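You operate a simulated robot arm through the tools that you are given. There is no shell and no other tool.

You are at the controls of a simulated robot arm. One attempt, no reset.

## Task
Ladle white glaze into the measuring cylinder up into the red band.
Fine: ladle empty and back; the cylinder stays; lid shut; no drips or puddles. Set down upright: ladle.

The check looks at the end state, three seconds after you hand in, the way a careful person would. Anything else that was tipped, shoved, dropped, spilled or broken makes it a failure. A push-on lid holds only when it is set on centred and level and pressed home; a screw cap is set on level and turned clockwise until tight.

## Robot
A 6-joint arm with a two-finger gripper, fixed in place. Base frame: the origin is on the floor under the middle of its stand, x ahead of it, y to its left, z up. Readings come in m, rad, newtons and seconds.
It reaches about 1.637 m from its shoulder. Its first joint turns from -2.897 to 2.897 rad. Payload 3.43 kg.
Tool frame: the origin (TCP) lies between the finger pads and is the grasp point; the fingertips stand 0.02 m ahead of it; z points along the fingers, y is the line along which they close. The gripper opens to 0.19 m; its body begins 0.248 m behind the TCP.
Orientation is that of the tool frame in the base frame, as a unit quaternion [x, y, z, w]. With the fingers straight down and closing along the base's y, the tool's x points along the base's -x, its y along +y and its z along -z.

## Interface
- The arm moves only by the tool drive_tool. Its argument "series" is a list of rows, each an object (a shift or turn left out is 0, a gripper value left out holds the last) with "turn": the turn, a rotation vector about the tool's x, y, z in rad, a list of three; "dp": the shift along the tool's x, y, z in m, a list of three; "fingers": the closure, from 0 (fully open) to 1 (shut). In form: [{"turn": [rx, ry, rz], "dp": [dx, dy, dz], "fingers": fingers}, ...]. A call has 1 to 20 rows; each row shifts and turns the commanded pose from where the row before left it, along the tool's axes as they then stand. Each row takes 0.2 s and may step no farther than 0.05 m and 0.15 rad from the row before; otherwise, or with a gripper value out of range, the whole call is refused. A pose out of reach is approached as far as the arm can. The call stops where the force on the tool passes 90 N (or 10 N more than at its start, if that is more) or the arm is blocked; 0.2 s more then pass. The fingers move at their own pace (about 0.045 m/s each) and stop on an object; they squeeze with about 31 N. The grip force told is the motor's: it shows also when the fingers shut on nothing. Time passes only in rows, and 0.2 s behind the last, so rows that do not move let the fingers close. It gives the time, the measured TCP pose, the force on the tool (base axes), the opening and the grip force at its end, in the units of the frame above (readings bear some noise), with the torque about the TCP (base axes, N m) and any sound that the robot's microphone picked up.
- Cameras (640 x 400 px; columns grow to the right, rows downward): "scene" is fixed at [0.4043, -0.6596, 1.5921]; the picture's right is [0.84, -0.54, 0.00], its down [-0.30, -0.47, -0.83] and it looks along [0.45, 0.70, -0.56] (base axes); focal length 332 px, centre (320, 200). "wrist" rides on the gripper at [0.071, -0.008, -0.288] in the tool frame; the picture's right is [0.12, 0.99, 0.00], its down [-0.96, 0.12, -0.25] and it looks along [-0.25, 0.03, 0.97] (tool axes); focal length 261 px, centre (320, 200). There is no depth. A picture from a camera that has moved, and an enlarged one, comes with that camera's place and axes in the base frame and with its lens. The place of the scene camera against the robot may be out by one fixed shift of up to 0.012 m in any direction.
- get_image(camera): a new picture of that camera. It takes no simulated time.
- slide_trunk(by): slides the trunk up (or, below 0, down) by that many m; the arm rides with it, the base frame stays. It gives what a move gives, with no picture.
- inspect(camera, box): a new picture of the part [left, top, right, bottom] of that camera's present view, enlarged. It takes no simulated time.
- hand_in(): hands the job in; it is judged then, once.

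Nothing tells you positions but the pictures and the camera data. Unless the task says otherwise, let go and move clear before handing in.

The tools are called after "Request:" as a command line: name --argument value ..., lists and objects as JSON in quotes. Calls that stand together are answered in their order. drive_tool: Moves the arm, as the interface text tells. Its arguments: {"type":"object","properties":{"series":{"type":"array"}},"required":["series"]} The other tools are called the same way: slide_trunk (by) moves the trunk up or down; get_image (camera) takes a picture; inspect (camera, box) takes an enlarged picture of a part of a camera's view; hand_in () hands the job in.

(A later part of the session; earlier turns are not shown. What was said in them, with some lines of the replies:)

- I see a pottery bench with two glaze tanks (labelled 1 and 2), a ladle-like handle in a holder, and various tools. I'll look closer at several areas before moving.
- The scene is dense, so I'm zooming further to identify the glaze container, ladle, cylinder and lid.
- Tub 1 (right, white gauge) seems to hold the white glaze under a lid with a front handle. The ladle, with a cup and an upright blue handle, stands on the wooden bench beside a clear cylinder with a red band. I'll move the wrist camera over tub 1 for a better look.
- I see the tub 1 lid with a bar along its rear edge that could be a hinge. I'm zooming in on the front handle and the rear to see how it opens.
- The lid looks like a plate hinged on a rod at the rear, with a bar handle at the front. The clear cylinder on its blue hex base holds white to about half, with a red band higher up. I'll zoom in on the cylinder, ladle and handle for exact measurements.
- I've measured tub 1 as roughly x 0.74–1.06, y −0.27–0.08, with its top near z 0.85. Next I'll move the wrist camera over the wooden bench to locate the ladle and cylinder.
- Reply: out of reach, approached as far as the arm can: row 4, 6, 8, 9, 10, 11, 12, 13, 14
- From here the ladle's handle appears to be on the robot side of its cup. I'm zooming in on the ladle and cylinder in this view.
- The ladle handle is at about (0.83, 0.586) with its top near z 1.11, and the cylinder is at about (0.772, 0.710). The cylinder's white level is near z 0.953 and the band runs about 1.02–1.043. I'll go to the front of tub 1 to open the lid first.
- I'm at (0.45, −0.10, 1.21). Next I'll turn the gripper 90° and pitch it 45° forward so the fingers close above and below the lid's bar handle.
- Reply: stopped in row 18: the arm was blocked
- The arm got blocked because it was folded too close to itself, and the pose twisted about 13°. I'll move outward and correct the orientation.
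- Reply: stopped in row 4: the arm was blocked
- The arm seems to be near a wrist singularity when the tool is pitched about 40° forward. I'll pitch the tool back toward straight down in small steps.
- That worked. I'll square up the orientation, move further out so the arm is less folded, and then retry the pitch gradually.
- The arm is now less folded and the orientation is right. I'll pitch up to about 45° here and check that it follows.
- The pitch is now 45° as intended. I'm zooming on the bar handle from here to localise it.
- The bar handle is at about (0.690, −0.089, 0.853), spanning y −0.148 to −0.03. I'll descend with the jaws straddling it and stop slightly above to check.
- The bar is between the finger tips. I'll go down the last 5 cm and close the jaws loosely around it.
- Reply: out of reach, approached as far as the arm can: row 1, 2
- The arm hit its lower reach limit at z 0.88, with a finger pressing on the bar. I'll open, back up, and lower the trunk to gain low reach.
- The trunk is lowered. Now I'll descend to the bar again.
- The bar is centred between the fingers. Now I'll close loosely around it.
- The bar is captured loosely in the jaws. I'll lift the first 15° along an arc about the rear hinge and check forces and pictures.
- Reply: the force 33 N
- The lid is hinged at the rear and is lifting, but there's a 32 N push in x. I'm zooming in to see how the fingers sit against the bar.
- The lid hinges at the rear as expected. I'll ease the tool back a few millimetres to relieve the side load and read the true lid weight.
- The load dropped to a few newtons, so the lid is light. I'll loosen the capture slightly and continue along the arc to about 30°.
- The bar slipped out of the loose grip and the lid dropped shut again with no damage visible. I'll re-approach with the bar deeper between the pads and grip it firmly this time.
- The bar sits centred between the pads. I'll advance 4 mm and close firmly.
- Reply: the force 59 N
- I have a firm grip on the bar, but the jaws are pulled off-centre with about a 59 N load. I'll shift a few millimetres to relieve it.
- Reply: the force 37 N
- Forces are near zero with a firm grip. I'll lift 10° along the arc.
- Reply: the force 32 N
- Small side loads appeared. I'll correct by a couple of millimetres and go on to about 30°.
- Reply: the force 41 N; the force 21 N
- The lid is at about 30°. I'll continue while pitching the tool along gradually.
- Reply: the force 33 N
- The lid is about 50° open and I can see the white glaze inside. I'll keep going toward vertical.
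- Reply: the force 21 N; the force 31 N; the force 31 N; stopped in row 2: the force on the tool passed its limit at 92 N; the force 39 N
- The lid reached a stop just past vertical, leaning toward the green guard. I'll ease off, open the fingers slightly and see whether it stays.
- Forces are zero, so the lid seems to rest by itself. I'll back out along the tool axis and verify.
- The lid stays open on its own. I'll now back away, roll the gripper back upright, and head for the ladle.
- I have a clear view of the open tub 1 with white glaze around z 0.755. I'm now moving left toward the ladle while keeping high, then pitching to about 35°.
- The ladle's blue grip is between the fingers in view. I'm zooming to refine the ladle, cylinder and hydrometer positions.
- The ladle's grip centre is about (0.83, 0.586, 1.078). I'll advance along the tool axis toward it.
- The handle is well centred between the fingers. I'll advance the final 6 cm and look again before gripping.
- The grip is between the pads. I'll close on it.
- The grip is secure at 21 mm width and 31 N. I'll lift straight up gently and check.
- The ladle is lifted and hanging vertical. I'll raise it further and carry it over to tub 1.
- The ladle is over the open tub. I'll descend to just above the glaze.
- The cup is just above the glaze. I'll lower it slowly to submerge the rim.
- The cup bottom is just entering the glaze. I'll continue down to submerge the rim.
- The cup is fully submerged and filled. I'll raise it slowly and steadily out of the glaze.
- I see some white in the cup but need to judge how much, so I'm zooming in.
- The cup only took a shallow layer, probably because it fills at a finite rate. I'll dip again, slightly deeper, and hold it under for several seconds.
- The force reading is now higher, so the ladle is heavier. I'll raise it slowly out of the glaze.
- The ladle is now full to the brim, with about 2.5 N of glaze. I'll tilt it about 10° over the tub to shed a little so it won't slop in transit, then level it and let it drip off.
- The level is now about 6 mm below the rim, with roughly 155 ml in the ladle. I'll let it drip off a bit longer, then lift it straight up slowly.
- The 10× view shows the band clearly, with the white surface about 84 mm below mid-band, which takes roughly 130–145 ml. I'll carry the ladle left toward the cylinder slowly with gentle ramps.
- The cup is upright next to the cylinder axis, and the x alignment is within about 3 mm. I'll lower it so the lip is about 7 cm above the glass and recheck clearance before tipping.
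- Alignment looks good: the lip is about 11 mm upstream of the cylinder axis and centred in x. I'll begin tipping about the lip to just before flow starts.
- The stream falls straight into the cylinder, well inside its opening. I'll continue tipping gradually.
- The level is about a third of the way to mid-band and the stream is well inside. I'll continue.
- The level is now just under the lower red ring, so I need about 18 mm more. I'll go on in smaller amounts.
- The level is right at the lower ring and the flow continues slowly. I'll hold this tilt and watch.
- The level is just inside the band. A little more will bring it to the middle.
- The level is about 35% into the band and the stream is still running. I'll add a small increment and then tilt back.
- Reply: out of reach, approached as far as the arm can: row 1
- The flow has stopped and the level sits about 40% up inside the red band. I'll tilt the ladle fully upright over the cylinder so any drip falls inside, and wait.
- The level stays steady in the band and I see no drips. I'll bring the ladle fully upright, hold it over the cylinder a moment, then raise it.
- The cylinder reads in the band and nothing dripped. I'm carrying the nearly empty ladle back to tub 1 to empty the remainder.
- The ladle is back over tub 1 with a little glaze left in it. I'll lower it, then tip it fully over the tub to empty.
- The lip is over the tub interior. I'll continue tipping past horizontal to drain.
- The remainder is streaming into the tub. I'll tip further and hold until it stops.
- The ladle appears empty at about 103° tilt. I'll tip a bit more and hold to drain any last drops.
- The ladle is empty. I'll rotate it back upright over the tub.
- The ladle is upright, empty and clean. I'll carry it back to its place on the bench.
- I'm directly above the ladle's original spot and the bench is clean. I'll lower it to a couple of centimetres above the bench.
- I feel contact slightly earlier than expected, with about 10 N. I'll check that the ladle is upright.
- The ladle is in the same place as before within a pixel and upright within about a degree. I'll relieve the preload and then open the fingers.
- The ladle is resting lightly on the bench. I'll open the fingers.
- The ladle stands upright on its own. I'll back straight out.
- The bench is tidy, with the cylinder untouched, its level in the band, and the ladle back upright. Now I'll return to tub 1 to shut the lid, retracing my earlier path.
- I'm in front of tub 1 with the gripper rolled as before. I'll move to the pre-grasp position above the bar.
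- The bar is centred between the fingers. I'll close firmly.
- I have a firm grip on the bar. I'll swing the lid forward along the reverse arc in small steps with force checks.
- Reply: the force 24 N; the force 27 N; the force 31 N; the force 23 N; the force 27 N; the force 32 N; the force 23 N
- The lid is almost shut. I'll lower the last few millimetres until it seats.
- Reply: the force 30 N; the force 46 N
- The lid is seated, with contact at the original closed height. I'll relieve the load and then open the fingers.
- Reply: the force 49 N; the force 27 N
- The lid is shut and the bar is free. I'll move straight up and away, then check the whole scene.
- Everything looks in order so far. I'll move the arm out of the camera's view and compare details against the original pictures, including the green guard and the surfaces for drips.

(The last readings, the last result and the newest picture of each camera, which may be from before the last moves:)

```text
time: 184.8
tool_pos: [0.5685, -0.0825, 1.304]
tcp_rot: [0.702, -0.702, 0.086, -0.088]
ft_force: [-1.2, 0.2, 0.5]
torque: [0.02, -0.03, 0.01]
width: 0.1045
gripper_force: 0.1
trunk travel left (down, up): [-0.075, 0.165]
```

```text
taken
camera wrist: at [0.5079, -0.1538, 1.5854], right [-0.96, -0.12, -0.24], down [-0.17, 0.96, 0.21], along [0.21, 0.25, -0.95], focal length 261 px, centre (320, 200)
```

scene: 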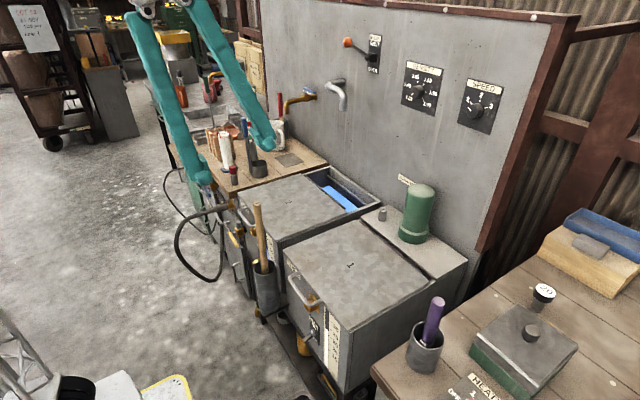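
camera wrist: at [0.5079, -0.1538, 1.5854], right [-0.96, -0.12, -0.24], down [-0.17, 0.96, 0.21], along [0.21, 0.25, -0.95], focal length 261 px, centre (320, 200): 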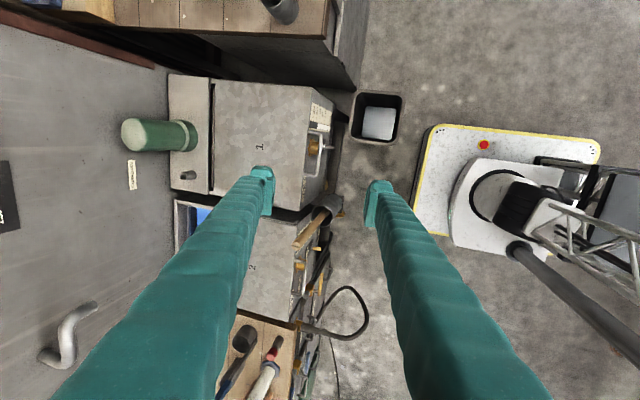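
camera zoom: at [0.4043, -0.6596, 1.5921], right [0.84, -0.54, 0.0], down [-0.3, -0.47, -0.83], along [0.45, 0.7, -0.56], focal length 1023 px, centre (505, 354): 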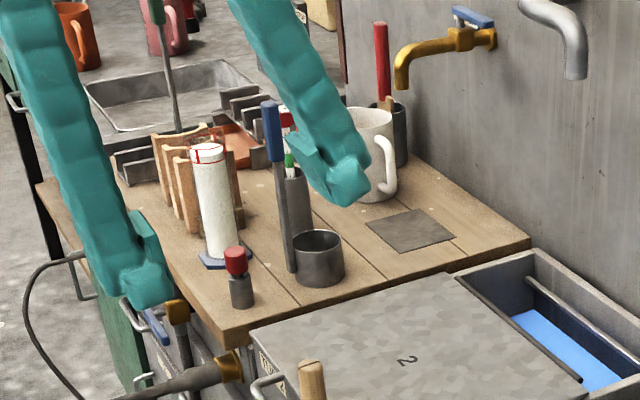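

The guard hasn't moved and the level is inside the band. As a last check I'll compare the lid's seating with the original view.

Request:
inspect --camera "scene" --box '[270, 240, 370, 310]'

Request:
inspect --camera "scene" --box '[350, 190, 480, 300]'

Request:
inspect --camera "scene" --box '[290, 290, 360, 390]'

Request:
inspect --camera "wrist" --box '[160, 60, 350, 220]'

Request:
inspect --camera "scene" --box '[225, 110, 285, 190]'

```text
5.71 times, centred on (320, 275) of scene
camera zoom: at [0.4043, -0.6596, 1.5921], right [0.84, -0.54, 0.0], down [-0.3, -0.47, -0.83], along [0.45, 0.7, -0.56], focal length 1900 px, centre (320, -229)
```

zoom: 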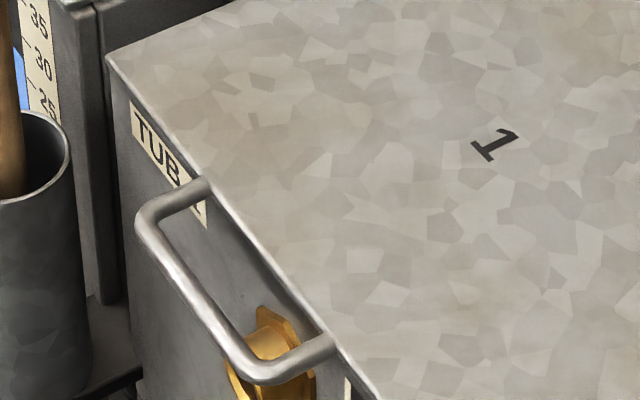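

```text
3.64 times, centred on (415, 245) of scene
camera zoom: at [0.4043, -0.6596, 1.5921], right [0.84, -0.54, 0.0], down [-0.3, -0.47, -0.83], along [0.45, 0.7, -0.56], focal length 1209 px, centre (-26, 36)
```

zoom: 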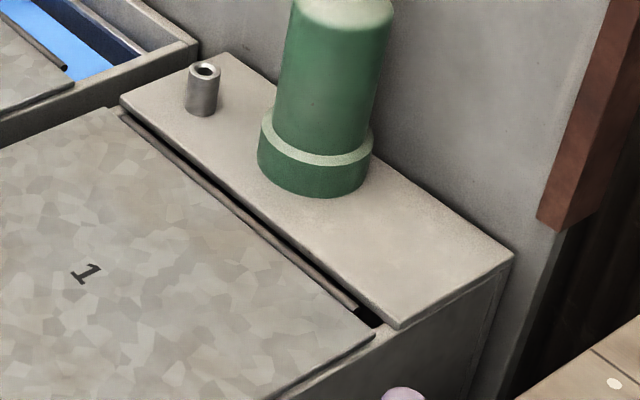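

```text
4.00 times, centred on (325, 340) of scene
camera zoom: at [0.4043, -0.6596, 1.5921], right [0.84, -0.54, 0.0], down [-0.3, -0.47, -0.83], along [0.45, 0.7, -0.56], focal length 1330 px, centre (300, -360)
```

zoom: 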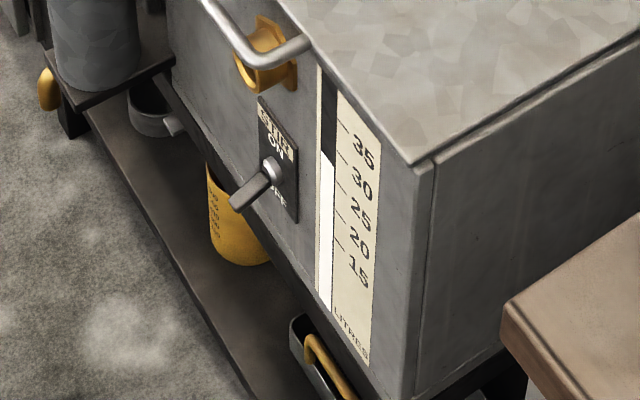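

```text
2.50 times, centred on (255, 140) of wrist
camera zoom: at [0.5079, -0.1538, 1.5854], right [-0.96, -0.12, -0.24], down [-0.17, 0.96, 0.21], along [0.21, 0.25, -0.95], focal length 652 px, centre (482, 350)
```

zoom: 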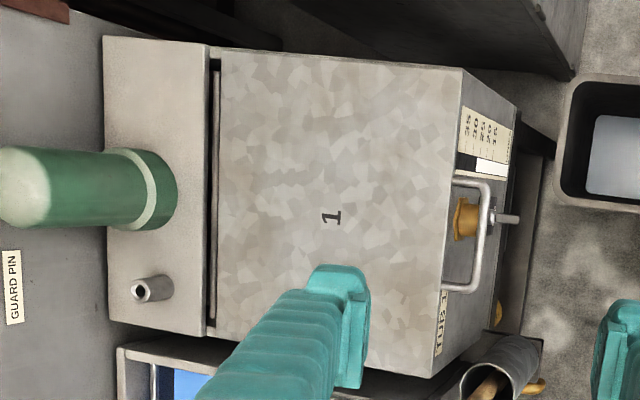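

```text
5.00 times, centred on (255, 150) of scene
camera zoom: at [0.4043, -0.6596, 1.5921], right [0.84, -0.54, 0.0], down [-0.3, -0.47, -0.83], along [0.45, 0.7, -0.56], focal length 1663 px, centre (645, 450)
```

zoom: 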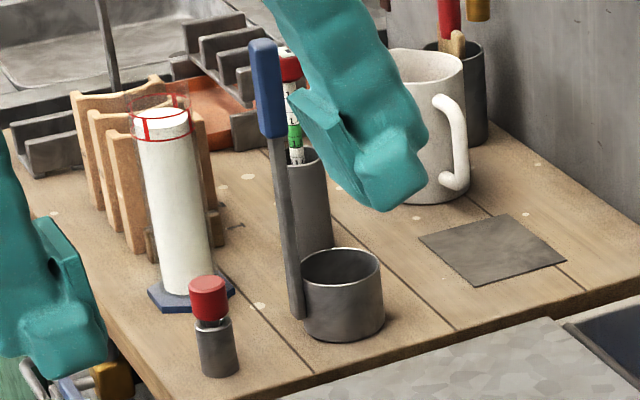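

The lid matches its original closed view, and the ladle stands upright, empty and back in place. The cylinder hasn't moved, its white level is inside the red band, no drips are visible and the arm is clear, so I'm handing in.

Request:
hand_in

```text
The job is handed in.
```

The cylinder now holds white glaze from tub 1, filled to about 40% of the way up the red band. I've handed the job in and don't have the result of the check.

- **Ladle:** It was tipped out over tub 1 and looks empty. It stands upright at its original spot on the bench.
- **Cylinder:** It hasn't moved. The pour went straight in, and I saw no drips or puddles on the bench, the tubs or the floor.
- **Lid:** Tub 1's lid is shut and looks the same as it did at the start. On the first try to open it, the bar slipped out of the gripper and the lid dropped shut from about 15°. I saw no damage from that.
- **Green guard:** The opened lid pressed against the green guard behind it with about 92 N at one point. The guard shows no movement compared with the first pictures.

The arm has let go of everything and is clear of the bench and tubs. The robot's trunk is still 0.1 m lower than where it started, which I needed to reach the lid handle.
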